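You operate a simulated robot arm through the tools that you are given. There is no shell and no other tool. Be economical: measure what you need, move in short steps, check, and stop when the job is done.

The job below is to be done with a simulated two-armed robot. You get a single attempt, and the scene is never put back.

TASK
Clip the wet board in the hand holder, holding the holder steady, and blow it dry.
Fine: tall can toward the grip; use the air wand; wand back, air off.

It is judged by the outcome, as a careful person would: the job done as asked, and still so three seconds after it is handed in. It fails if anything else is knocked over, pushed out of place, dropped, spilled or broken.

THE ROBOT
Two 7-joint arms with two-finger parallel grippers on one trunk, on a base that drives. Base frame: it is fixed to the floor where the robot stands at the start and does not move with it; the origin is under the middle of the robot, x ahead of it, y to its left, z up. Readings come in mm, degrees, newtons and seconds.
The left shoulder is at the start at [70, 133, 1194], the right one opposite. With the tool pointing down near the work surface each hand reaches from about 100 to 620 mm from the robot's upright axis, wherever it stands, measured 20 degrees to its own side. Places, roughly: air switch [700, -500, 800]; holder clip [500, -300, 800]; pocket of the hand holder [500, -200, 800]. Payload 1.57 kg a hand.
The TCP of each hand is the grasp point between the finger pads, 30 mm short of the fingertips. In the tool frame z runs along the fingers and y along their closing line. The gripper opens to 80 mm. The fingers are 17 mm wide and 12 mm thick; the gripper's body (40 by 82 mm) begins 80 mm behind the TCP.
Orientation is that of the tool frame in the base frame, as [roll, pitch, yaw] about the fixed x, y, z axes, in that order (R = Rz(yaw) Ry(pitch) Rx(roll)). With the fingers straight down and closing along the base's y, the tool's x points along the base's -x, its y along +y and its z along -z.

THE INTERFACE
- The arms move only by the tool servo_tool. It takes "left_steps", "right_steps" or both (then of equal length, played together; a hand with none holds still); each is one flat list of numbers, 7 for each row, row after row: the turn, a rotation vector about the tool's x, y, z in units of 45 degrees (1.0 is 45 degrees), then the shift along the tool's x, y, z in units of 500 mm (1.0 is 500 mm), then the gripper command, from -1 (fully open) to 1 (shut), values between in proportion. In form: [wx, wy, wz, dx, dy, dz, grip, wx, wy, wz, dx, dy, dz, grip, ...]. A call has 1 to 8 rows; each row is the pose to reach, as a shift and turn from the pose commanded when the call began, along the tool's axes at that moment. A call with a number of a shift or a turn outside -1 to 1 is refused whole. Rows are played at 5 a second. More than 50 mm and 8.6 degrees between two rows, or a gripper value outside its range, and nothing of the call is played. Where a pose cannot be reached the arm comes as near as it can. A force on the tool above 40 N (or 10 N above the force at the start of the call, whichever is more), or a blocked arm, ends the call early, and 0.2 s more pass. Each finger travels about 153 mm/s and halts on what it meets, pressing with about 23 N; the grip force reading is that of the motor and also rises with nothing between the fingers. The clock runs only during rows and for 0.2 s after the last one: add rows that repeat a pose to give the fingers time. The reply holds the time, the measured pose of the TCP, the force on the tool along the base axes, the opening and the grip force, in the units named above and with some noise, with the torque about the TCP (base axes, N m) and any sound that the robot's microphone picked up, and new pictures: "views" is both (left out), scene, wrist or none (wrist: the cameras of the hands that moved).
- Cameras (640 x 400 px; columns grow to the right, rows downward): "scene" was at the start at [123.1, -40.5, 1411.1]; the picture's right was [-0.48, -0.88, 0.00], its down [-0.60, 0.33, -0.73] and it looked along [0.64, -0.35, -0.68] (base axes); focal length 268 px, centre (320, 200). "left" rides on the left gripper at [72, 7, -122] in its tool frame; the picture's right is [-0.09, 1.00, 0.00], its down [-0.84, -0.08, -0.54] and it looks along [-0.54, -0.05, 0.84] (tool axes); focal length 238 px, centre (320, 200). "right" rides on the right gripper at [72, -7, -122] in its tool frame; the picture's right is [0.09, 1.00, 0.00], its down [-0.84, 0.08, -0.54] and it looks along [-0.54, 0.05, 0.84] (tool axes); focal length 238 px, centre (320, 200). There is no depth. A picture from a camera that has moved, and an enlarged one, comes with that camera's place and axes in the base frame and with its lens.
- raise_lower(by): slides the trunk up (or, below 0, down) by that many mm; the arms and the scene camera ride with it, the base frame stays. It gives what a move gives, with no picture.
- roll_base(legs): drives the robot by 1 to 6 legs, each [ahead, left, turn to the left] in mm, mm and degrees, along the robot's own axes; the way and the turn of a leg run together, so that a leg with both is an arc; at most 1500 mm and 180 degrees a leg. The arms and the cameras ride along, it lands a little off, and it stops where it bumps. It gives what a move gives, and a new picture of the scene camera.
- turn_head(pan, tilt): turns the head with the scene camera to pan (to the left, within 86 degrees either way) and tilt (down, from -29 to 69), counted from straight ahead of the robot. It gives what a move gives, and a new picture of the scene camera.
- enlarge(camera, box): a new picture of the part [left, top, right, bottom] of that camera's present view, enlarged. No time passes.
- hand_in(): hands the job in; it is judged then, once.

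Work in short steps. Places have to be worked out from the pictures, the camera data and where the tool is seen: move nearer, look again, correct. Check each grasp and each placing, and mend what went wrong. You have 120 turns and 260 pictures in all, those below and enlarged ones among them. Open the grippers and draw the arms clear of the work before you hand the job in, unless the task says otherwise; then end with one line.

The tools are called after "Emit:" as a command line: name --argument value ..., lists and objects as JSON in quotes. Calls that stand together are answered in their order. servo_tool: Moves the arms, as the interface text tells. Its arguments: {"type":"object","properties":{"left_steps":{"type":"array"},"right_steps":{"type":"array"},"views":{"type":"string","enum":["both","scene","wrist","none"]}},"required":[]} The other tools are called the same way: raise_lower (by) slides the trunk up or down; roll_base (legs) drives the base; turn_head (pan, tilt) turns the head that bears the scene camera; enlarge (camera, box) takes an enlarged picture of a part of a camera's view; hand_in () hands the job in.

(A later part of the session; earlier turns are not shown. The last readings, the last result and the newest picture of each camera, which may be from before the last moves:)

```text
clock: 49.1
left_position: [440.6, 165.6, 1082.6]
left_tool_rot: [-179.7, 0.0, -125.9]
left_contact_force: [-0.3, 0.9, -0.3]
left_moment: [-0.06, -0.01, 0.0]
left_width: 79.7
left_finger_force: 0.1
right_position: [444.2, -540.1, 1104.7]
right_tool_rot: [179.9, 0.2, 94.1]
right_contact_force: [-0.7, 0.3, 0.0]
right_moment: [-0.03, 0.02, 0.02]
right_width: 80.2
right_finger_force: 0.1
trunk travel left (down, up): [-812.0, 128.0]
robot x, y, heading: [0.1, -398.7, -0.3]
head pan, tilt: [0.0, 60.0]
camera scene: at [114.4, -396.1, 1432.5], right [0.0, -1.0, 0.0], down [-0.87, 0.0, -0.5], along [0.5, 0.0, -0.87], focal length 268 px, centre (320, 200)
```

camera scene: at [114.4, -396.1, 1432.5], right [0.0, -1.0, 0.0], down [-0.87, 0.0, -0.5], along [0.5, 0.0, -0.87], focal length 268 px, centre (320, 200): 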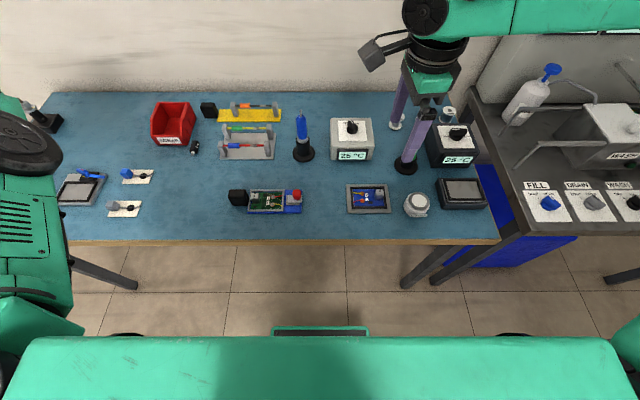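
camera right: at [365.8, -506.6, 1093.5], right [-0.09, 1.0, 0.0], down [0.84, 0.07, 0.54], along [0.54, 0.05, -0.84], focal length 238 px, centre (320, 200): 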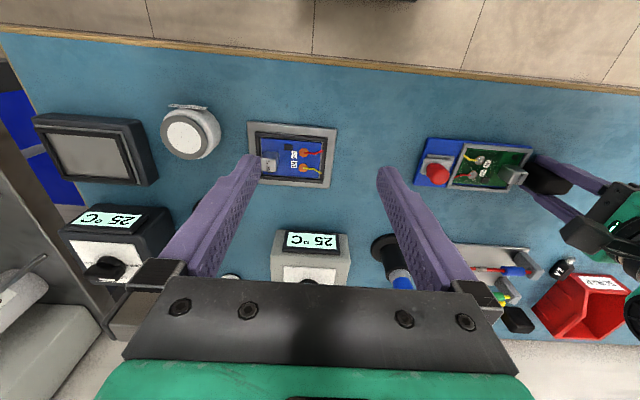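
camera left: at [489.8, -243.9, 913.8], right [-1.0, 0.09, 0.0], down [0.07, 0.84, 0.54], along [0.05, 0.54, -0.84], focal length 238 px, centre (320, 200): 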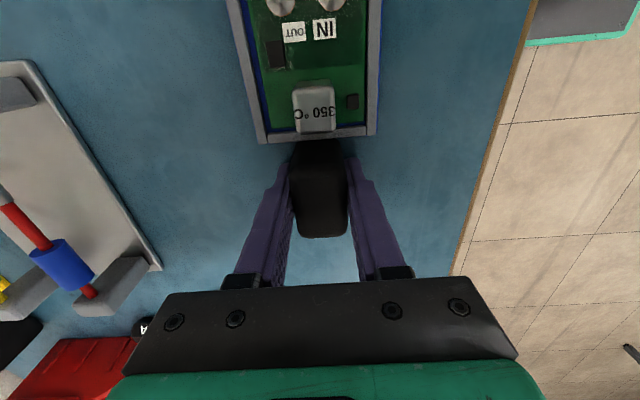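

The left elbow is out again and the scene is clear; the holder is intact. Lower the trunk 120 mm and check, also zoom on the clip.

Emit:
raise_lower --by -120

Emit:
turn_head --pan 0 --tilt 50

Emit:
enlarge --camera "scene" --box '[220, 180, 320, 250]'

Emit:
turn_head --pan 45 --tilt 45

```text
clock: 50.6
left_position: [442.3, 163.1, 963.2]
left_tool_rot: [-179.8, 0.1, -125.7]
left_contact_force: [-0.2, 1.2, 0.5]
left_moment: [-0.01, 0.0, -0.01]
left_width: 80.1
left_finger_force: 0.0
right_position: [444.1, -541.1, 981.8]
right_tool_rot: [-180.0, 0.1, 94.2]
right_contact_force: [-0.1, 0.3, 1.2]
right_moment: [0.0, 0.01, 0.04]
right_width: 80.0
right_finger_force: 0.2
trunk travel left (down, up): [-692.0, 248.0]
robot x, y, heading: [2.5, -396.7, -0.2]
head pan, tilt: [0.0, 60.0]
```

```text
clock: 51.3
left_position: [443.1, 163.8, 962.7]
left_tool_rot: [-179.9, 0.1, -125.8]
left_contact_force: [0.5, 1.0, 0.4]
left_moment: [-0.02, 0.01, 0.01]
left_width: 80.0
left_finger_force: 0.0
right_position: [444.6, -540.1, 983.8]
right_tool_rot: [180.0, 0.1, 94.2]
right_contact_force: [-0.8, 0.8, -0.1]
right_moment: [0.0, 0.0, -0.01]
right_width: 80.1
right_finger_force: 0.1
trunk travel left (down, up): [-692.0, 248.0]
robot x, y, heading: [-1.1, -398.8, -0.6]
head pan, tilt: [0.0, 50.0]
camera scene: at [125.9, -398.4, 1324.9], right [0.0, -1.0, 0.0], down [-0.77, 0.0, -0.64], along [0.64, 0.0, -0.77], focal length 268 px, centre (320, 200)
```

scene: 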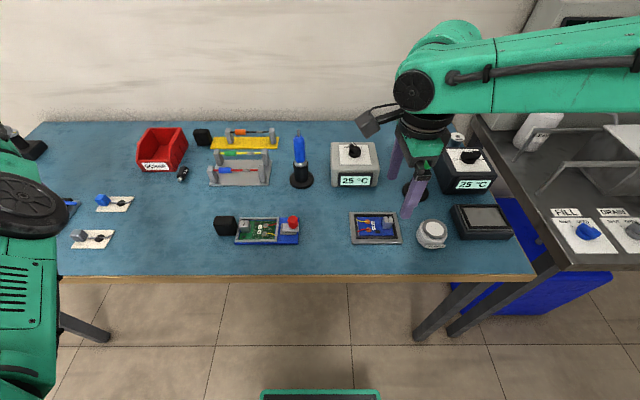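

```text
5.71 times, centred on (270, 215) of scene
camera zoom: at [125.9, -398.4, 1324.9], right [0.0, -1.0, 0.0], down [-0.77, 0.0, -0.64], along [0.64, 0.0, -0.77], focal length 1534 px, centre (606, 114)
```

zoom: 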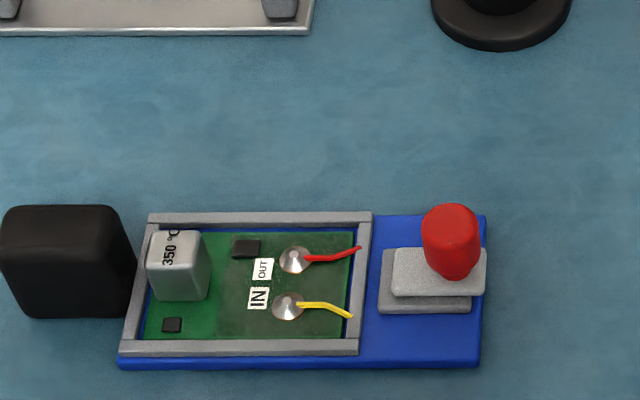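

```text
clock: 52.4
left_position: [442.6, 163.1, 962.0]
left_tool_rot: [-179.8, 0.0, -125.7]
left_contact_force: [0.3, 0.7, 0.7]
left_moment: [-0.02, 0.02, 0.01]
left_width: 80.3
left_finger_force: 0.0
right_position: [445.8, -541.2, 981.5]
right_tool_rot: [180.0, 0.2, 94.2]
right_contact_force: [0.3, -0.1, -0.1]
right_moment: [-0.01, 0.0, 0.0]
right_width: 80.2
right_finger_force: 0.2
trunk travel left (down, up): [-692.0, 248.0]
robot x, y, heading: [-0.2, -399.7, -0.2]
head pan, tilt: [45.0, 45.0]
camera scene: at [106.8, -340.8, 1331.8], right [0.7, -0.71, 0.0], down [-0.5, -0.5, -0.71], along [0.5, 0.5, -0.71], focal length 268 px, centre (320, 200)
```

scene: 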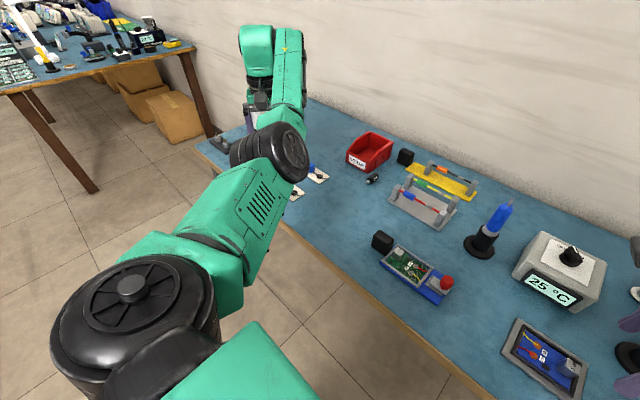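

Clip looks like a sliding plate with a red knob (slides +y over the rim onto the board). Lower the trunk another 90 mm, then test the right arm's inward reach.

Emit:
raise_lower --by -90

Emit:
servo_tool --right_steps '[0, 0, 0, 0.04, 0, 0, -1, 0, 0, 0, 0.1, 0, 0, -1, 0, 0, 0, 0.16, 0, 0, -1, 0, 0, 0, 0.22, 0, 0, -1, 0, 0, 0, 0.28, 0, 0, -1]' --views "wrist"

```text
clock: 53.7
left_position: [442.4, 162.9, 873.4]
left_tool_rot: [-179.8, 0.0, -125.8]
left_contact_force: [0.0, -0.5, 0.2]
left_moment: [0.0, -0.01, -0.03]
left_width: 80.0
left_finger_force: 0.0
right_position: [445.5, -540.2, 893.1]
right_tool_rot: [179.9, 0.1, 94.2]
right_contact_force: [-0.7, 0.8, -0.1]
right_moment: [0.01, -0.03, -0.03]
right_width: 80.1
right_finger_force: 0.0
trunk travel left (down, up): [-602.0, 338.0]
robot x, y, heading: [-0.5, -399.0, -0.2]
head pan, tilt: [45.0, 45.0]
```

```text
clock: 54.9
left_position: [441.9, 162.6, 872.8]
left_tool_rot: [-179.8, 0.1, -125.9]
left_contact_force: [0.0, 0.3, 0.2]
left_moment: [0.0, -0.01, -0.02]
left_width: 80.1
left_finger_force: 0.0
right_position: [416.2, -449.5, 894.9]
right_tool_rot: [179.9, 0.0, 94.2]
right_contact_force: [1.3, 0.0, -0.2]
right_moment: [0.06, 0.0, -0.02]
right_width: 80.2
right_finger_force: 0.2
right hand out of reach, approached as far as the arm can: row 4, 5
trunk travel left (down, up): [-602.0, 338.0]
robot x, y, heading: [-4.5, -393.0, -0.2]
head pan, tilt: [45.0, 45.0]
camera right: at [405.0, -377.7, 1016.7], right [0.99, 0.16, 0.0], down [0.14, -0.83, 0.54], along [0.09, -0.53, -0.84], focal length 238 px, centre (320, 200)
```

right: 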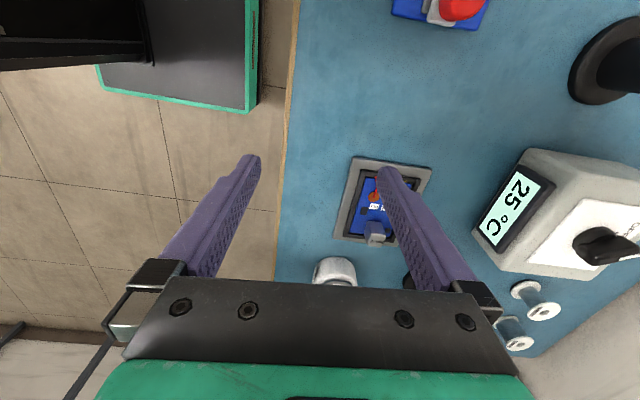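

Limits shift outward only a little. Plan: base to y≈-250 so grip and clip lie ±80 mm about the axis, and tilt both hands so that wrists stay outboard. First return the left hand to yaw -90 and bring it in while tilting the right hand.

Emit:
servo_tool --left_steps '[0, 0, -0.14, 0.032, -0.04, 0, -1, 0, 0, -0.28, 0.064, -0.08, 0, -1, 0, 0, -0.42, 0.097, -0.12, 0, -1, 0, 0, -0.56, 0.13, -0.16, 0, -1, 0, 0, -0.7, 0.162, -0.2, 0, -1, 0, 0, -0.8, 0.195, -0.241, 0, -1]' --right_steps '[0, 0.09, 0, -0.02, 0, 0, -1, 0, 0.18, 0, -0.04, 0, 0, -1, 0, 0.27, 0, -0.04, 0, 0, -1, 0, 0.36, 0, -0.04, 0, 0, -1, 0, 0.45, 0, -0.04, 0, 0, -1, 0, 0.55, 0, -0.04, 0, 0, -1]' --views "none"

Emit:
turn_head --pan 0 --tilt 50

```text
clock: 56.3
left_position: [482.9, 12.7, 873.1]
left_tool_rot: [-179.8, 0.0, -89.5]
left_contact_force: [0.8, -0.9, -0.3]
left_moment: [0.06, 0.01, -0.02]
left_width: 80.2
left_finger_force: 0.0
right_position: [417.7, -470.6, 895.3]
right_tool_rot: [-179.9, -24.8, 94.2]
right_contact_force: [0.6, 0.6, 0.8]
right_moment: [0.02, 0.0, -0.01]
right_width: 80.2
right_finger_force: 0.1
trunk travel left (down, up): [-602.0, 338.0]
robot x, y, heading: [-4.3, -398.1, -0.4]
head pan, tilt: [45.0, 45.0]
```

```text
clock: 57.4
left_position: [483.4, 14.3, 872.9]
left_tool_rot: [-179.9, 0.0, -89.8]
left_contact_force: [0.3, -0.1, 0.4]
left_moment: [-0.05, -0.02, -0.01]
left_width: 80.1
left_finger_force: 0.1
right_position: [418.7, -468.7, 893.8]
right_tool_rot: [-180.0, -24.5, 94.2]
right_contact_force: [0.0, -0.5, 0.2]
right_moment: [-0.03, 0.0, -0.01]
right_width: 79.9
right_finger_force: 0.2
trunk travel left (down, up): [-602.0, 338.0]
robot x, y, heading: [-0.8, -395.9, -0.3]
head pan, tilt: [0.0, 50.0]
camera scene: at [126.0, -398.3, 1234.9], right [0.0, -1.0, 0.0], down [-0.77, 0.0, -0.64], along [0.64, 0.0, -0.77], focal length 268 px, centre (320, 200)
```

scene: 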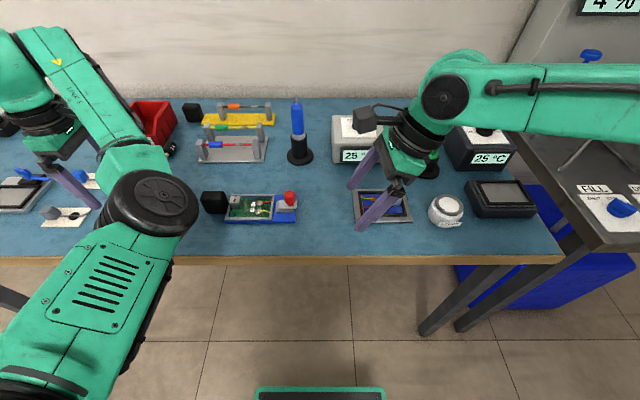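

Right hand is tilted properly. Drive the base 148 mm to the left.

Emit:
roll_base --legs '[[0, 148, 0]]'

```text
clock: 58.7
left_position: [484.0, 159.3, 873.5]
left_tool_rot: [-179.8, 0.1, -89.8]
left_contact_force: [-0.4, 0.6, -0.5]
left_moment: [-0.02, 0.01, -0.01]
left_width: 80.0
left_finger_force: 0.0
right_position: [417.9, -324.3, 895.3]
right_tool_rot: [-179.9, -24.7, 94.2]
right_contact_force: [0.3, 0.9, -0.4]
right_moment: [-0.02, -0.02, 0.01]
right_width: 80.0
right_finger_force: 0.1
trunk travel left (down, up): [-602.0, 338.0]
robot x, y, heading: [-1.0, -249.5, -0.3]
head pan, tilt: [0.0, 50.0]
camera scene: at [126.5, -253.7, 1234.9], right [-0.01, -1.0, 0.0], down [-0.77, 0.0, -0.64], along [0.64, 0.0, -0.77], focal length 268 px, centre (320, 200)
```

scene: 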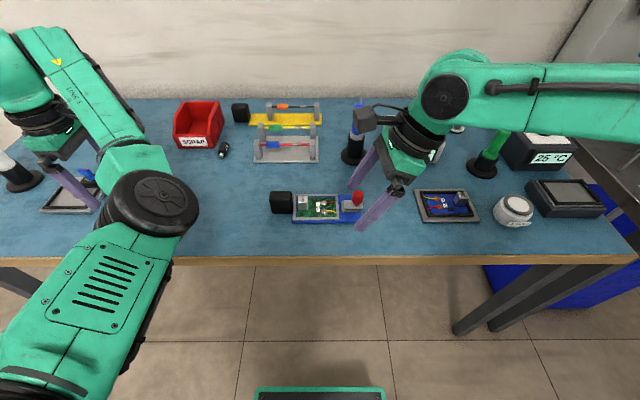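

Move the right hand forward to above the knob, x≈498, testing reach.

Emit:
servo_tool --right_steps '[0, 0, 0, -0.012, 0.05, -0.006, -1, 0, 0, 0, -0.024, 0.1, -0.012, -1, 0, 0, 0, -0.037, 0.158, -0.017, -1, 0, 0, 0, -0.037, 0.158, -0.017, -1]' --views "wrist"

Emit:
enlarge --camera "right" --box '[220, 80, 420, 280]'

```text
clock: 59.7
left_position: [483.8, 159.0, 873.2]
left_tool_rot: [-179.7, 0.0, -89.8]
left_contact_force: [0.2, 0.2, 0.0]
left_moment: [0.02, 0.01, -0.02]
left_width: 79.7
left_finger_force: 0.1
right_position: [498.5, -339.7, 896.1]
right_tool_rot: [179.9, -24.8, 94.3]
right_contact_force: [0.4, 0.1, 0.1]
right_moment: [0.0, -0.01, 0.02]
right_width: 80.1
right_finger_force: 0.1
trunk travel left (down, up): [-602.0, 338.0]
robot x, y, heading: [-0.4, -253.0, -0.5]
head pan, tilt: [0.0, 50.0]
camera right: at [491.5, -325.8, 1037.5], right [0.99, 0.16, 0.04], down [0.15, -0.98, 0.14], along [0.06, -0.14, -0.99], focal length 238 px, centre (320, 200)
```

right: 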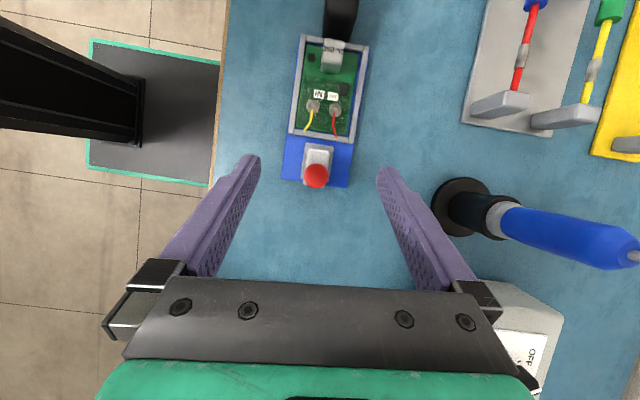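

```text
2.00 times, centred on (320, 180) of right
camera zoom: at [491.5, -325.8, 1037.5], right [0.99, 0.16, 0.04], down [0.15, -0.98, 0.14], along [0.06, -0.14, -0.99], focal length 477 px, centre (320, 240)
```

zoom: 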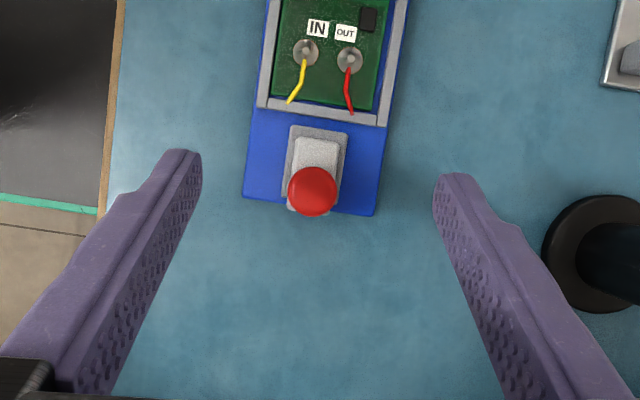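

Reach is fine: knob at ≈(498,-335), top z≈800. Now bring the left hand in, tilting it the mirrored way, to about y=-60.

Emit:
servo_tool --left_steps '[0, 0.07, 0, 0.055, -0.003, 0, -1, 0, 0.14, 0, 0.11, -0.006, 0, -1, 0, 0.21, 0, 0.165, -0.01, 0, -1, 0, 0.28, 0, 0.22, -0.013, 0, -1, 0, 0.35, 0, 0.275, -0.016, 0, -1, 0, 0.42, 0, 0.33, -0.02, 0, -1, 0, 0.49, 0, 0.385, -0.023, 0, -1, 0, 0.56, 0, 0.438, -0.026, 0, -1]' --views "scene"

```text
clock: 61.5
left_position: [506.9, 3.3, 875.5]
left_tool_rot: [-179.0, -24.0, -82.5]
left_contact_force: [-0.6, 0.1, 0.3]
left_moment: [-0.01, -0.02, 0.0]
left_width: 80.3
left_finger_force: 0.1
left hand out of reach, approached as far as the arm can: row 5, 6, 7, 8
right_position: [496.3, -338.3, 898.1]
right_tool_rot: [179.8, -24.6, 94.2]
right_contact_force: [-0.7, -0.4, 0.9]
right_moment: [0.0, -0.03, -0.01]
right_width: 79.8
right_finger_force: 0.0
trunk travel left (down, up): [-602.0, 338.0]
robot x, y, heading: [-1.2, -252.8, -0.4]
head pan, tilt: [0.0, 50.0]
camera scene: at [124.2, -252.3, 1235.1], right [-0.01, -1.0, 0.0], down [-0.76, 0.0, -0.64], along [0.64, 0.0, -0.76], focal length 268 px, centre (320, 200)
```

scene: 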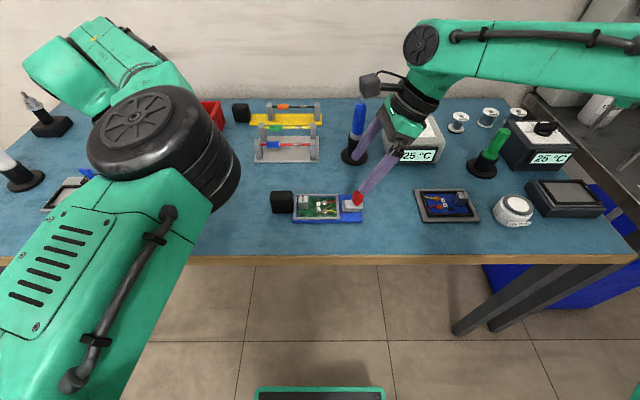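

The left arm is in the elbow-in branch and reaches only y≥3 here, so put the robot further right and have the tilted right hand do the inward reach. First test how far inward the tilted right hand can go.

Emit:
servo_tool --right_steps '[0, 0, 0, 0.04, 0.004, -0.018, -1, 0, 0, 0, 0.08, 0.008, -0.036, -1, 0, 0, 0, 0.12, 0.012, -0.055, -1, 0, 0, 0, 0.16, 0.016, -0.075, -1, 0, 0, 0, 0.2, 0.018, -0.093, -1, 0, 0, 0, 0.24, 0.02, -0.11, -1]' --left_steps '[0, -0.08, 0, -0.03, 0, 0, -1, 0, -0.16, 0, -0.06, 0, 0, -1, 0, -0.24, 0, -0.09, 0, 0, -1, 0, -0.32, 0, -0.12, 0, 0, -1, 0, -0.4, 0, -0.15, 0, 0, -1, 0, -0.48, 0, -0.18, 0, 0, -1]' --views "scene"

```text
clock: 62.9
left_position: [497.1, 22.5, 835.7]
left_tool_rot: [-179.7, -3.6, -89.8]
left_contact_force: [-0.2, 0.2, -0.5]
left_moment: [-0.02, 0.0, -0.03]
left_width: 80.1
left_finger_force: 0.1
right_position: [477.0, -278.9, 985.8]
right_tool_rot: [179.9, -24.8, 94.1]
right_contact_force: [0.3, 0.0, 0.4]
right_moment: [0.0, 0.02, 0.0]
right_width: 80.1
right_finger_force: 0.1
right hand out of reach, approached as far as the arm can: row 4, 5, 6
trunk travel left (down, up): [-602.0, 338.0]
robot x, y, heading: [0.1, -251.2, -0.4]
head pan, tilt: [0.0, 50.0]
camera scene: at [126.3, -253.4, 1235.0], right [-0.01, -1.0, 0.0], down [-0.77, 0.0, -0.64], along [0.64, 0.0, -0.77], focal length 268 px, centre (320, 200)
```

scene: 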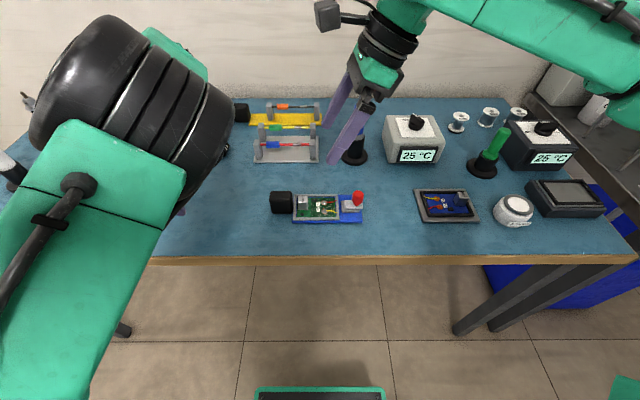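

The left elbow is now swinging up, possibly toward the good branch. Test by moving the left hand inward again (vertical), and bring the right hand back out and down.

Emit:
servo_tool --left_steps '[0, 0, 0, 0.04, 0, 0, -1, 0, 0, 0, 0.08, 0, 0, -1, 0, 0, 0, 0.12, 0, 0, -1, 0, 0, 0, 0.16, 0, 0, -1, 0, 0, 0, 0.2, 0, 0, -1, 0, 0, 0, 0.24, 0, 0, -1]' --right_steps '[0, 0, 0, -0.03, 0, 0.03, -1, 0, 0, 0, -0.06, 0, 0.06, -1, 0, 0, 0, -0.1, 0, 0.08, -1, 0, 0, 0, -0.15, 0, 0.1, -1, 0, 0, 0, -0.2, 0, 0.11, -1, 0, 0, 0, -0.24, 0, 0.11, -1]' --views "scene"

```text
clock: 64.3
left_position: [552.4, -61.8, 847.7]
left_tool_rot: [-179.9, -3.5, -89.7]
left_contact_force: [0.2, -0.5, -0.1]
left_moment: [0.02, 0.0, 0.0]
left_width: 79.9
left_finger_force: 0.1
left hand out of reach, approached as far as the arm can: row 2, 3, 4, 5, 6
right_position: [484.3, -366.2, 882.2]
right_tool_rot: [179.9, -24.6, 94.2]
right_contact_force: [-0.2, -0.2, 0.7]
right_moment: [0.0, -0.01, 0.02]
right_width: 79.7
right_finger_force: 0.0
trunk travel left (down, up): [-602.0, 338.0]
robot x, y, heading: [-3.2, -251.9, -0.4]
head pan, tilt: [0.0, 50.0]
camera scene: at [127.3, -254.8, 1234.9], right [-0.01, -1.0, 0.0], down [-0.77, 0.0, -0.64], along [0.64, 0.0, -0.77], focal length 268 px, centre (320, 200)
```

scene: 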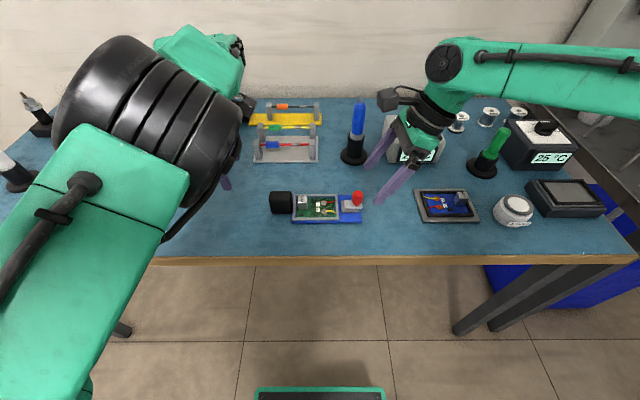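

The left hand slid forward to x=552, suggesting the arms are too folded here. Back the base 90 mm off so the arms work more extended.

Emit:
roll_base --legs '[[-90, 0, 0]]'

Emit:
servo_tool --left_steps '[0, 0, 0, 0, -0.03, 0, -1, 0, 0, 0, 0.02, -0.06, 0, -1, 0, 0, 0, 0.04, -0.09, 0, -1, 0, 0, 0, 0.06, -0.09, 0, -1, 0, 0, 0, 0.08, -0.09, 0, -1, 0, 0, 0, 0.1, -0.09, 0, -1]' --right_steps '[0, 0, 0, 0, 0.05, 0, -1, 0, 0, 0, 0, 0.1, 0, -1, 0, 0, 0, 0, 0.15, 0, -1, 0, 0, 0, 0, 0.19, 0, -1, 0, 0, 0, 0, 0.19, 0, -1, 0, 0, 0, 0, 0.19, 0, -1]' --views "scene"

```text
clock: 65.4
left_position: [465.5, -60.5, 847.7]
left_tool_rot: [-179.8, -3.7, -89.8]
left_contact_force: [0.1, -0.1, 0.1]
left_moment: [0.01, -0.02, 0.0]
left_width: 80.0
left_finger_force: 0.1
right_position: [394.8, -365.0, 882.6]
right_tool_rot: [180.0, -24.7, 94.1]
right_contact_force: [0.2, -1.1, -0.2]
right_moment: [0.01, 0.0, -0.03]
right_width: 79.9
right_finger_force: 0.1
trunk travel left (down, up): [-602.0, 338.0]
robot x, y, heading: [-89.5, -252.1, 0.1]
head pan, tilt: [0.0, 50.0]
camera scene: at [36.7, -253.2, 1234.9], right [-0.01, -1.0, 0.0], down [-0.77, 0.0, -0.64], along [0.64, 0.0, -0.77], focal length 268 px, centre (320, 200)
```

scene: 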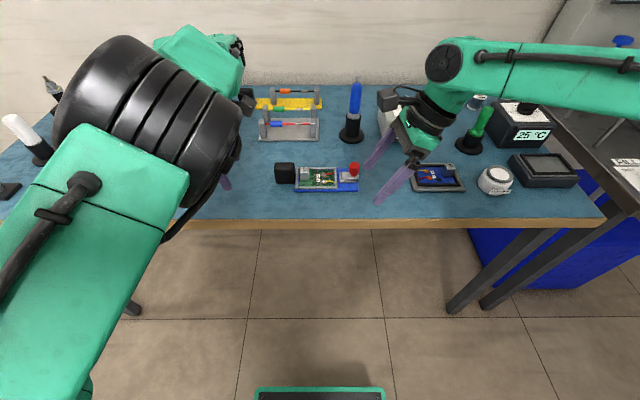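

```text
clock: 66.8
left_position: [506.8, -109.8, 849.4]
left_tool_rot: [-180.0, -3.7, -89.9]
left_contact_force: [0.2, 0.2, 0.0]
left_moment: [0.0, 0.01, 0.0]
left_width: 79.9
left_finger_force: 0.1
right_position: [453.2, -367.8, 887.1]
right_tool_rot: [179.8, -24.7, 94.1]
right_contact_force: [-0.1, 0.7, -0.4]
right_moment: [0.0, 0.0, 0.0]
right_width: 79.9
right_finger_force: 0.1
right hand out of reach, approached as far as the arm can: row 3, 4, 5, 6
trunk travel left (down, up): [-602.0, 338.0]
robot x, y, heading: [-87.0, -249.6, -0.3]
head pan, tilt: [0.0, 50.0]
camera scene: at [36.7, -253.4, 1234.9], right [-0.01, -1.0, 0.0], down [-0.77, 0.0, -0.64], along [0.64, 0.0, -0.77], focal length 268 px, centre (320, 200)
```

scene: 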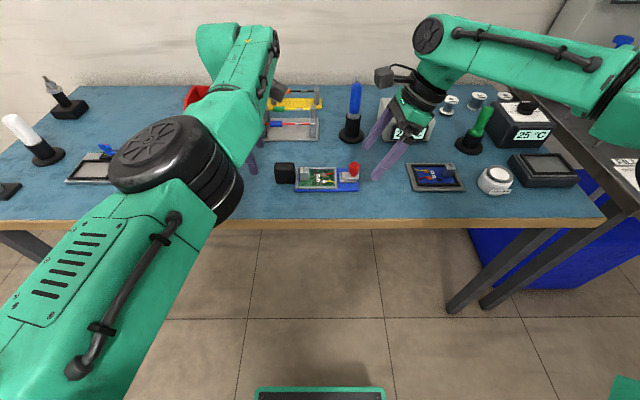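

Left now reaches (507,-110) well, extended. The right arm's elbow is too far out; take the right hand out, up and forward to straighten that arm before swinging it in.

Emit:
servo_tool --right_steps '[0, -0.07, 0, -0.0425, 0.0085, -0.047, -1, 0, -0.14, 0, -0.085, 0.017, -0.094, -1, 0, -0.21, 0, -0.1275, 0.0255, -0.141, -1, 0, -0.28, 0, -0.17, 0.034, -0.188, -1, 0, -0.35, 0, -0.2125, 0.0425, -0.235, -1, 0, -0.42, 0, -0.255, 0.051, -0.282, -1, 0, -0.49, 0, -0.2975, 0.0595, -0.33, -1, 0, -0.55, 0, -0.34, 0.068, -0.377, -1]' --views "none"

Emit:
servo_tool --right_steps '[0, 0, 0, -0.02, 0.07, 0, -1, 0, 0, 0, -0.04, 0.14, 0, -1, 0, 0, 0, -0.06, 0.21, 0, -1, 0, 0, 0, -0.08, 0.27, 0, -1, 0, 0, 0, -0.08, 0.3, 0, -1]' --views "scene"

```text
clock: 68.6
left_position: [508.9, -110.4, 850.0]
left_tool_rot: [-179.8, -3.7, -89.8]
left_contact_force: [0.8, 0.2, -0.4]
left_moment: [0.01, -0.01, -0.01]
left_width: 79.8
left_finger_force: 0.0
right_position: [472.7, -597.4, 977.9]
right_tool_rot: [179.9, 0.1, 94.2]
right_contact_force: [0.5, 0.8, -0.2]
right_moment: [0.0, -0.03, -0.01]
right_width: 80.0
right_finger_force: 0.0
right hand out of reach, approached as far as the arm can: row 5, 6, 7, 8
trunk travel left (down, up): [-602.0, 338.0]
robot x, y, heading: [-90.9, -251.8, -0.3]
head pan, tilt: [0.0, 50.0]
```

```text
clock: 69.8
left_position: [507.0, -111.0, 849.4]
left_tool_rot: [-179.8, -3.7, -89.9]
left_contact_force: [0.5, -0.4, -0.3]
left_moment: [0.02, 0.02, 0.02]
left_width: 80.1
left_finger_force: 0.0
right_position: [475.1, -604.5, 961.0]
right_tool_rot: [179.9, 0.1, 94.1]
right_contact_force: [0.2, 0.0, -0.9]
right_moment: [0.0, 0.0, 0.0]
right_width: 79.9
right_finger_force: 0.1
right hand out of reach, approached as far as the arm can: row 1, 2, 3, 4, 5
trunk travel left (down, up): [-602.0, 338.0]
robot x, y, heading: [-87.7, -250.7, -0.4]
head pan, tilt: [0.0, 50.0]
camera scene: at [36.7, -253.1, 1234.9], right [-0.01, -1.0, 0.0], down [-0.77, 0.0, -0.64], along [0.64, 0.0, -0.77], focal length 268 px, centre (320, 200)
```

scene: 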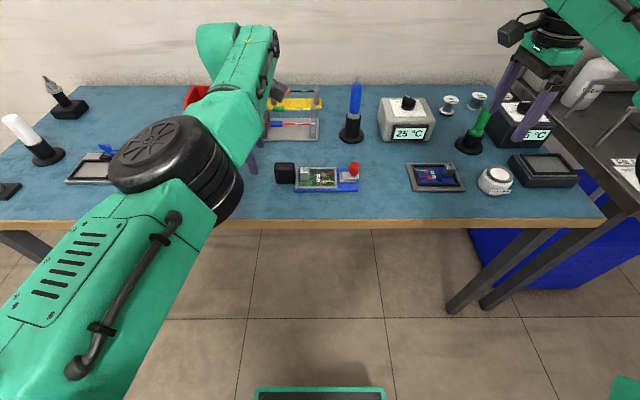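

The right arm is extended now. Swing it inward along an arc toward (455,-450,930).

Emit:
servo_tool --right_steps '[0, 0, 0, 0.05, -0.01, 0, -1, 0, 0, 0, 0.1, -0.02, 0.01, -1, 0, 0, 0, 0.15, -0.03, 0.02, -1, 0, 0, 0, 0.2, -0.04, 0.03, -1, 0, 0, 0, 0.25, -0.04, 0.04, -1, 0, 0, 0, 0.3, -0.04, 0.05, -1, 0, 0, 0, 0.36, -0.04, 0.06, -1, 0, 0, 0, 0.42, -0.04, 0.06, -1]' --views "scene"

```text
clock: 71.6
left_position: [507.9, -109.7, 850.4]
left_tool_rot: [-179.8, -3.7, -89.9]
left_contact_force: [-0.9, 0.6, 0.1]
left_moment: [0.0, -0.03, 0.0]
left_width: 80.0
left_finger_force: 0.1
right_position: [430.6, -401.5, 932.0]
right_tool_rot: [179.8, -0.1, 94.2]
right_contact_force: [0.0, 0.7, 0.2]
right_moment: [-0.03, 0.0, -0.01]
right_width: 80.1
right_finger_force: 0.1
right hand out of reach, approached as far as the arm can: row 8
trunk travel left (down, up): [-602.0, 338.0]
robot x, y, heading: [-90.3, -253.9, -0.8]
head pan, tilt: [0.0, 50.0]
camera scene: at [36.1, -252.7, 1235.0], right [-0.01, -1.0, 0.0], down [-0.77, 0.0, -0.64], along [0.64, 0.0, -0.77], focal length 268 px, centre (320, 200)
```

scene: 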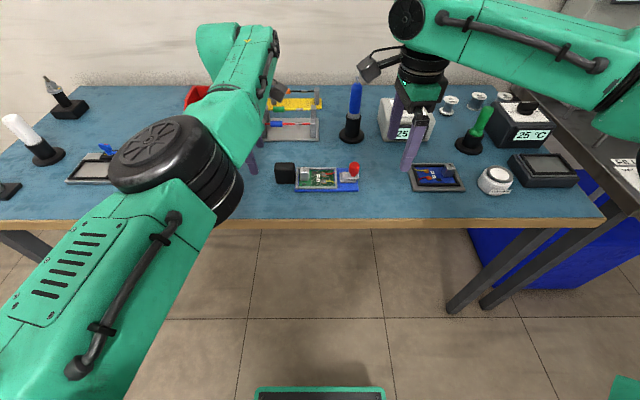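

The right arm needs less reach (~500) and the left more (~585). Turning the robot 30° left about the pair gives exactly that: grip at ≈(580,+75), clip ≈(500,-65) in the robot frame. Raise the trunk 130 for clearance, turn and shift.

Emit:
raise_lower --by 130

Emit:
roll_base --legs '[[0, 0, 30], [-33, -295, 0]]'

```text
clock: 73.2
left_position: [507.2, -109.8, 980.1]
left_tool_rot: [-179.9, -3.8, -89.8]
left_contact_force: [0.6, 0.4, 0.6]
left_moment: [-0.02, 0.0, -0.01]
left_width: 79.9
left_finger_force: 0.1
right_position: [432.5, -402.2, 1061.8]
right_tool_rot: [179.9, 0.0, 94.0]
right_contact_force: [0.7, 0.3, 0.2]
right_moment: [0.04, 0.0, -0.01]
right_width: 80.1
right_finger_force: 0.1
trunk travel left (down, up): [-732.0, 208.0]
robot x, y, heading: [-91.9, -253.9, -0.4]
head pan, tilt: [0.0, 50.0]
```

```text
clock: 76.7
left_position: [475.3, -101.8, 979.8]
left_tool_rot: [-179.9, -3.7, -59.9]
left_contact_force: [-0.2, -0.4, -0.2]
left_moment: [0.0, 0.0, 0.0]
left_width: 80.0
left_finger_force: 0.1
right_position: [554.6, -394.8, 1060.8]
right_tool_rot: [179.9, 0.1, 124.2]
right_contact_force: [-0.2, -0.3, 0.0]
right_moment: [0.02, 0.01, 0.02]
right_width: 80.3
right_finger_force: 0.1
trunk travel left (down, up): [-732.0, 208.0]
robot x, y, heading: [28.8, -526.9, 29.7]
head pan, tilt: [0.0, 50.0]
camera scene: at [137.6, -462.1, 1364.9], right [0.49, -0.87, 0.0], down [-0.67, -0.38, -0.64], along [0.56, 0.32, -0.77], focal length 268 px, centre (320, 200)
```

scene: 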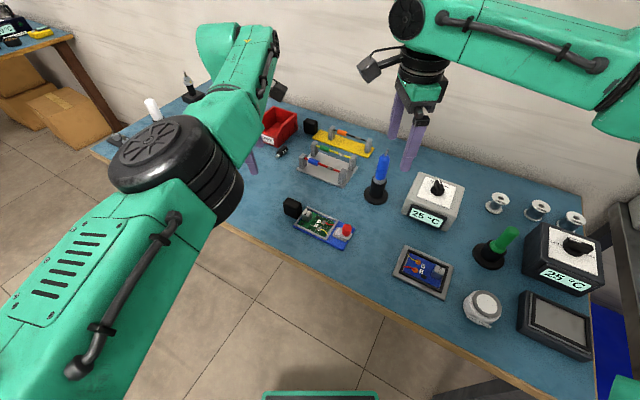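

Excellent placement. Lower the trunk again by 130 and straighten the left hand's yaw to -90 while moving it to just over the grip (497,-172).

Emit:
raise_lower --by -125

Emit:
servo_tool --left_steps '[0, -0.02, 0.11, 0.02, 0.01, 0, -1, 0, -0.04, 0.22, 0.04, 0.02, 0, -1, 0, -0.06, 0.33, 0.06, 0.03, 0, -1, 0, -0.083, 0.44, 0.08, 0.035, 0, -1, 0, -0.083, 0.55, 0.1, 0.035, 0, -1, 0, -0.083, 0.67, 0.142, 0.033, 0, -1, 0, -0.083, 0.67, 0.142, 0.033, 0, -1]' --views "both"

```text
clock: 78.3
left_position: [476.2, -103.4, 855.0]
left_tool_rot: [-179.9, -3.7, -59.9]
left_contact_force: [0.1, 0.1, 0.4]
left_moment: [0.0, 0.0, -0.03]
left_width: 79.9
left_finger_force: 0.0
right_position: [553.1, -395.3, 935.4]
right_tool_rot: [179.9, 0.0, 124.1]
right_contact_force: [-0.4, 0.3, 0.7]
right_moment: [-0.01, 0.0, 0.01]
right_width: 79.9
right_finger_force: 0.1
trunk travel left (down, up): [-607.0, 333.0]
robot x, y, heading: [26.2, -527.2, 29.5]
head pan, tilt: [0.0, 50.0]
```

```text
clock: 79.9
left_position: [504.0, -154.2, 875.6]
left_tool_rot: [-179.3, 0.4, -89.0]
left_contact_force: [0.2, -0.3, 1.0]
left_moment: [0.03, 0.04, -0.02]
left_width: 79.9
left_finger_force: 0.0
left hand out of reach, approached as far as the arm can: row 1, 3, 4, 5, 6, 7
right_position: [556.1, -397.1, 934.9]
right_tool_rot: [179.9, -0.1, 124.0]
right_contact_force: [0.6, -0.3, -0.5]
right_moment: [0.01, 0.04, -0.01]
right_width: 80.0
right_finger_force: 0.1
trunk travel left (down, up): [-607.0, 333.0]
robot x, y, heading: [29.5, -519.7, 29.8]
head pan, tilt: [0.0, 50.0]
camera scene: at [139.8, -464.2, 1239.8], right [0.49, -0.87, 0.0], down [-0.67, -0.38, -0.64], along [0.56, 0.32, -0.77], focal length 268 px, centre (320, 200)
camera left: at [496.9, -227.7, 996.8], right [-1.0, 0.07, -0.01], down [0.06, 0.83, 0.55], along [0.05, 0.55, -0.84], focal length 238 px, centre (320, 200)
```

scene: 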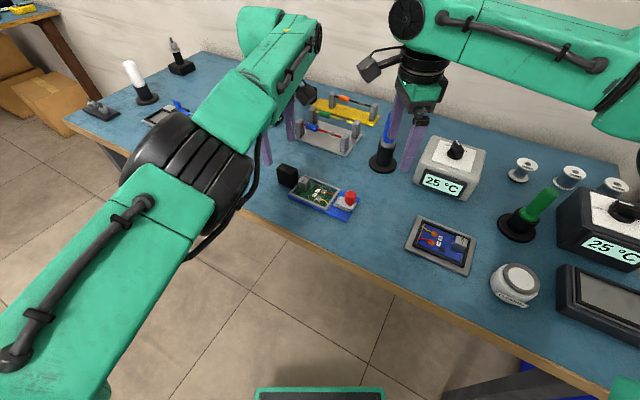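
left: 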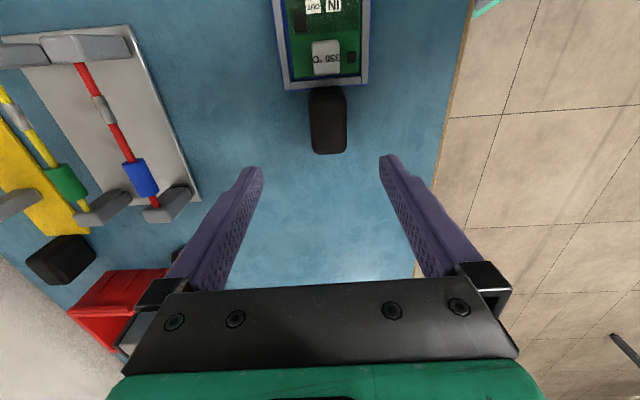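

Left is 18 mm short. Try going down toward the grip height and see whether that frees it.

Emit:
servo_tool --left_steps '[0, 0, 0, 0.01, 0.003, 0.02, -1, 0, 0, 0, 0.02, 0.007, 0.05, -1, 0, 0, 0, 0.03, 0.012, 0.08, -1, 0, 0, 0, 0.034, 0.014, 0.09, -1, 0, 0, 0, 0.034, 0.014, 0.09, -1]' --views "wrist"

```text
clock: 81.1
left_position: [508.6, -167.1, 846.5]
left_tool_rot: [-179.1, 0.4, -90.2]
left_contact_force: [-0.4, 0.8, 0.7]
left_moment: [0.01, 0.01, -0.01]
left_width: 80.3
left_finger_force: 0.0
left hand out of reach, approached as far as the arm can: row 1, 2, 3, 4, 5
right_position: [553.9, -395.1, 936.6]
right_tool_rot: [179.9, 0.0, 124.1]
right_contact_force: [-0.1, -0.1, -0.1]
right_moment: [-0.01, 0.05, 0.0]
right_width: 80.1
right_finger_force: 0.1
trunk travel left (down, up): [-607.0, 333.0]
robot x, y, heading: [26.5, -528.1, 29.3]
head pan, tilt: [0.0, 50.0]
camera left: at [500.3, -239.8, 968.4], right [-1.0, 0.09, -0.02], down [0.07, 0.83, 0.55], along [0.06, 0.55, -0.84], focal length 238 px, centre (320, 200)
```

left: 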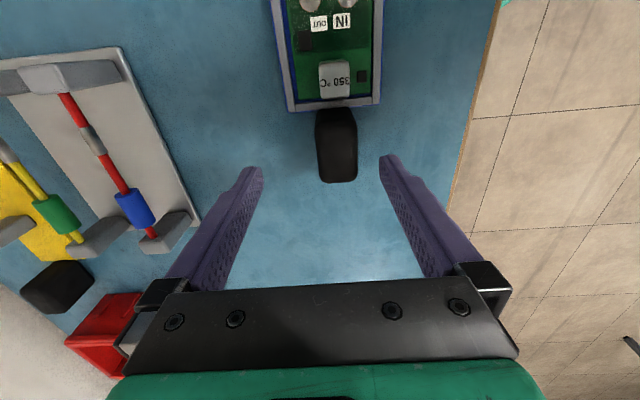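

Use base and trunk for the remainder: back ~12 mm to centre on the grip in x, then lower by trunk.

Emit:
roll_base --legs '[[-12, 1, 0]]'

Emit:
raise_lower --by -25

Emit:
enlarge --camera "left" --box '[160, 0, 480, 260]'

```text
clock: 81.8
left_position: [499.5, -170.4, 846.7]
left_tool_rot: [-179.2, 0.4, -90.1]
left_contact_force: [0.5, 0.7, -0.8]
left_moment: [0.02, 0.01, 0.0]
left_width: 79.8
left_finger_force: 0.0
right_position: [545.8, -399.1, 935.4]
right_tool_rot: [-180.0, 0.0, 124.2]
right_contact_force: [0.7, -0.2, 0.0]
right_moment: [0.02, -0.02, 0.01]
right_width: 79.9
right_finger_force: 0.1
trunk travel left (down, up): [-607.0, 333.0]
robot x, y, heading: [14.2, -530.1, 29.7]
head pan, tilt: [0.0, 50.0]
camera scene: at [129.1, -467.4, 1239.7], right [0.49, -0.87, 0.0], down [-0.67, -0.38, -0.64], along [0.56, 0.32, -0.77], focal length 268 px, centre (320, 200)
```

scene: 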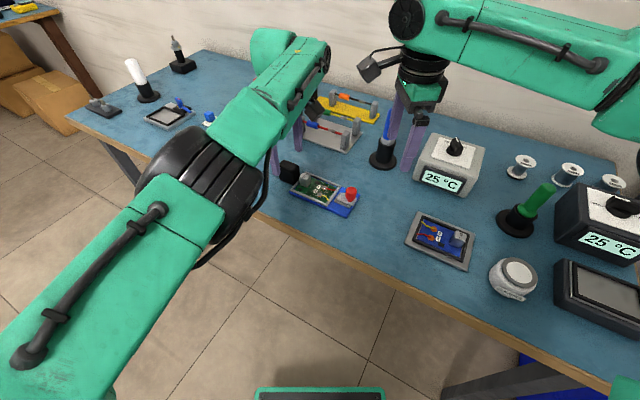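

```text
clock: 82.5
left_position: [497.9, -171.2, 824.3]
left_tool_rot: [-179.0, 0.4, -90.0]
left_contact_force: [0.3, 0.2, -0.1]
left_moment: [-0.01, 0.0, 0.0]
left_width: 80.0
left_finger_force: 0.1
right_position: [543.3, -399.3, 911.4]
right_tool_rot: [180.0, 0.0, 124.1]
right_contact_force: [-0.5, 0.2, 1.1]
right_moment: [-0.02, 0.01, 0.02]
right_width: 80.2
right_finger_force: 0.0
trunk travel left (down, up): [-582.0, 358.0]
robot x, y, heading: [18.1, -528.6, 29.6]
head pan, tilt: [0.0, 50.0]
```

```text
1.54 times, centred on (320, 130) of left
camera zoom: at [489.1, -244.9, 943.8], right [-1.0, 0.09, -0.02], down [0.07, 0.83, 0.55], along [0.06, 0.55, -0.84], focal length 367 px, centre (320, 308)
```

zoom: 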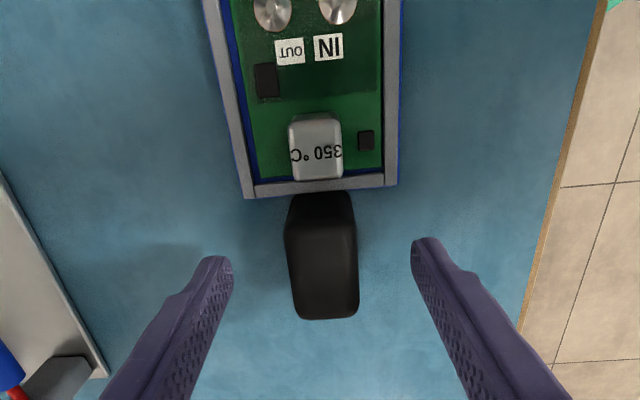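

Centred. Lower 31 mm more and close on the grip.

Emit:
raise_lower --by -31

Emit:
servo_tool --left_steps '[0, 0, 0, 0, 0, 0, -0.3, 0, 0, 0, 0, 0, 0, 0.4, 0, 0, 0, 0, 0, 0, 1, 0, 0, 0, 0, 0, 0, 1]' --views "both"

```text
clock: 83.3
left_position: [499.5, -171.8, 791.8]
left_tool_rot: [-179.0, 0.4, -90.1]
left_contact_force: [-0.5, -0.4, 0.1]
left_moment: [0.03, -0.02, 0.0]
left_width: 80.3
left_finger_force: 0.0
right_position: [543.3, -399.2, 880.2]
right_tool_rot: [179.9, 0.0, 124.1]
right_contact_force: [0.8, 0.4, 0.4]
right_moment: [0.01, 0.0, 0.03]
right_width: 80.0
right_finger_force: 0.2
trunk travel left (down, up): [-551.0, 389.0]
robot x, y, heading: [19.9, -529.7, 29.4]
head pan, tilt: [0.0, 50.0]
```

```text
clock: 84.3
left_position: [498.0, -171.2, 792.9]
left_tool_rot: [-178.9, 0.3, -90.0]
left_contact_force: [-0.4, 1.2, 1.8]
left_moment: [0.12, 0.23, -0.05]
left_width: 29.6
left_finger_force: 23.2
right_position: [542.7, -399.5, 880.7]
right_tool_rot: [179.9, 0.0, 124.1]
right_contact_force: [0.4, -0.6, 0.7]
right_moment: [0.03, 0.0, 0.02]
right_width: 80.2
right_finger_force: 0.0
trunk travel left (down, up): [-551.0, 389.0]
robot x, y, heading: [20.2, -528.9, 29.5]
head pan, tilt: [0.0, 50.0]
camera scene: at [126.8, -468.3, 1184.0], right [0.49, -0.87, 0.0], down [-0.67, -0.38, -0.64], along [0.56, 0.32, -0.77], focal length 268 px, centre (320, 200)
camera left: at [489.3, -244.7, 912.7], right [-1.0, 0.09, -0.02], down [0.07, 0.83, 0.55], along [0.06, 0.55, -0.84], focal length 238 px, centre (320, 200)
```

scene: 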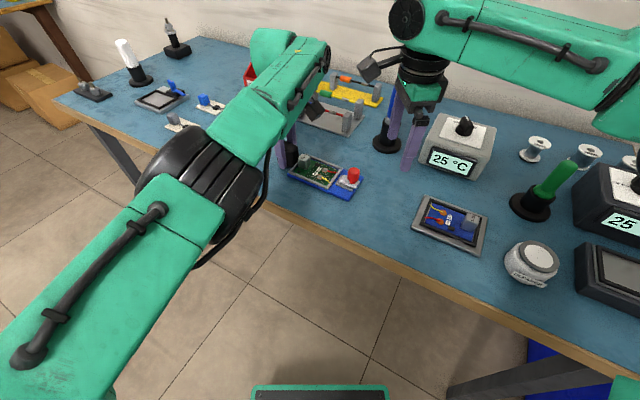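
left: 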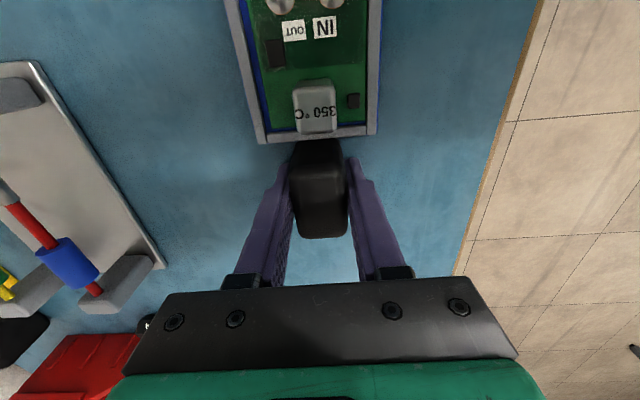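

Grip held. Now the right hand to above the knob (498,-335).

Emit:
servo_tool --right_steps '[0, 0, 0, 0.05, 0, 0, -1, 0, 0, 0, 0.1, 0, 0, -1, 0, 0, 0, 0.157, -0.003, 0, -1, 0, 0, 0, 0.157, -0.003, 0, -1]' --views "wrist"

Emit:
enlarge --camera "right" --box '[220, 60, 420, 260]'

```text
clock: 85.3
left_position: [498.0, -171.7, 791.6]
left_tool_rot: [-179.0, 0.3, -89.9]
left_contact_force: [0.4, 1.4, 2.5]
left_moment: [0.11, 0.26, -0.09]
left_width: 29.8
left_finger_force: 23.1
right_position: [488.0, -379.2, 877.4]
right_tool_rot: [179.7, 0.0, 124.1]
right_contact_force: [-1.0, -0.2, 0.3]
right_moment: [0.01, 0.0, -0.02]
right_width: 80.0
right_finger_force: 0.0
right hand out of reach, approached as far as the arm can: row 1, 2, 3, 4
trunk travel left (down, up): [-551.0, 389.0]
robot x, y, heading: [19.2, -532.2, 29.8]
head pan, tilt: [0.0, 50.0]
camera right: at [443.1, -322.6, 999.6], right [0.77, 0.63, 0.0], down [0.53, -0.65, 0.54], along [0.35, -0.42, -0.84], focal length 238 px, centre (320, 200)
```

right: 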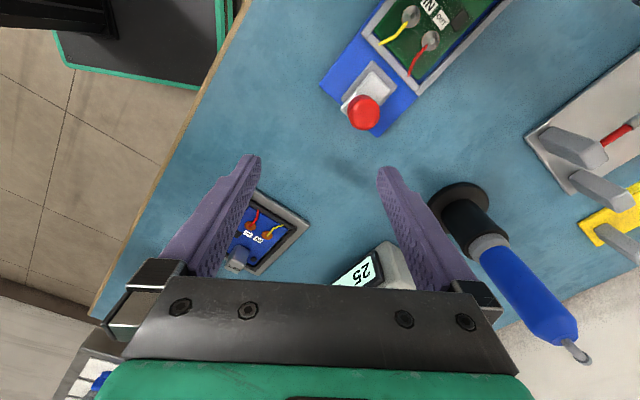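

```text
2.00 times, centred on (320, 160) of right
camera zoom: at [443.1, -322.6, 999.6], right [0.77, 0.63, 0.0], down [0.53, -0.65, 0.54], along [0.35, -0.42, -0.84], focal length 477 px, centre (320, 280)
```

zoom: 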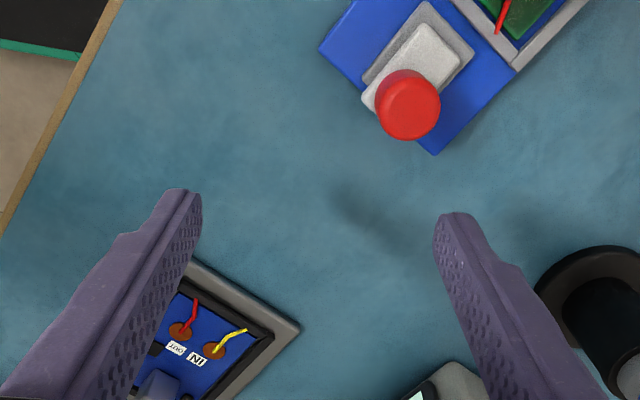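

Untilted it stops at ≈-100 lateral. Tilt the right hand 38° (wrist outboard) and try again.

Emit:
servo_tool --right_steps '[0, 0.15, 0, 0, 0, 0, -1, 0, 0.3, 0, 0, 0, 0, -1, 0, 0.45, 0, 0.01, 0.005, 0, -1, 0, 0.6, 0, 0.03, 0.01, 0, -1, 0, 0.72, 0, 0.05, 0.02, 0, -1, 0, 0.84, 0, 0.06, 0.03, 0, -1, 0, 0.84, 0, 0.063, 0.067, 0, -1, 0, 0.84, 0, 0.063, 0.067, 0, -1]' --views "wrist"

Emit:
enlarge --camera "right" --box '[220, 80, 420, 280]'

```text
clock: 87.1
left_position: [497.9, -172.2, 791.8]
left_tool_rot: [-179.0, 0.5, -90.1]
left_contact_force: [0.0, 1.0, 3.9]
left_moment: [0.08, 0.28, -0.01]
left_width: 29.8
left_finger_force: 23.2
right_position: [498.5, -331.3, 876.0]
right_tool_rot: [179.9, -37.8, 124.2]
right_contact_force: [0.3, -0.5, 0.0]
right_moment: [0.0, -0.01, 0.04]
right_width: 80.1
right_finger_force: 0.0
trunk travel left (down, up): [-551.0, 389.0]
robot x, y, heading: [17.1, -530.0, 29.7]
head pan, tilt: [0.0, 50.0]
camera right: at [504.4, -349.3, 1016.9], right [0.78, 0.62, 0.06], down [0.62, -0.78, -0.08], along [-0.01, 0.1, -0.99], focal length 238 px, centre (320, 200)
```

right: 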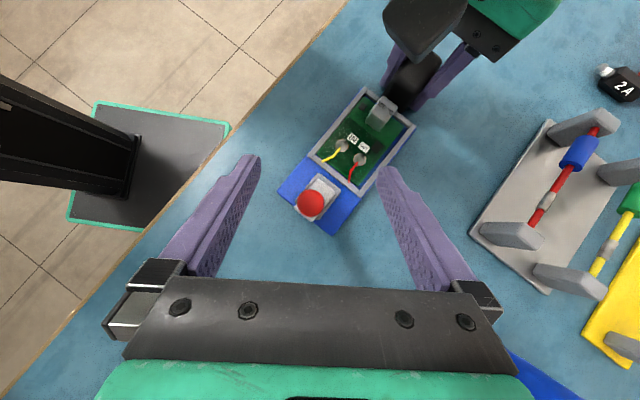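

```text
2.00 times, centred on (320, 180) of right
camera zoom: at [504.4, -349.3, 1016.9], right [0.78, 0.62, 0.06], down [0.62, -0.78, -0.08], along [-0.01, 0.1, -0.99], focal length 477 px, centre (320, 240)
```

zoom: 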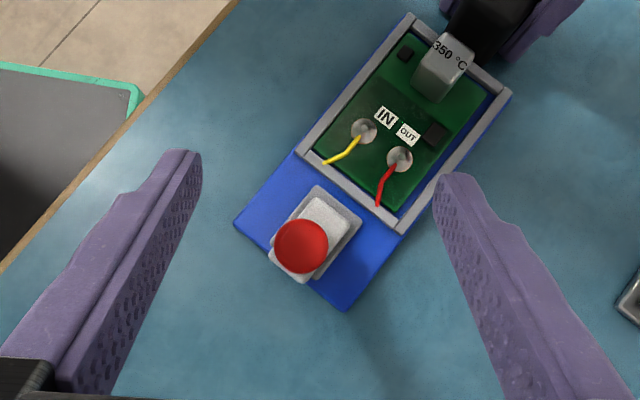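

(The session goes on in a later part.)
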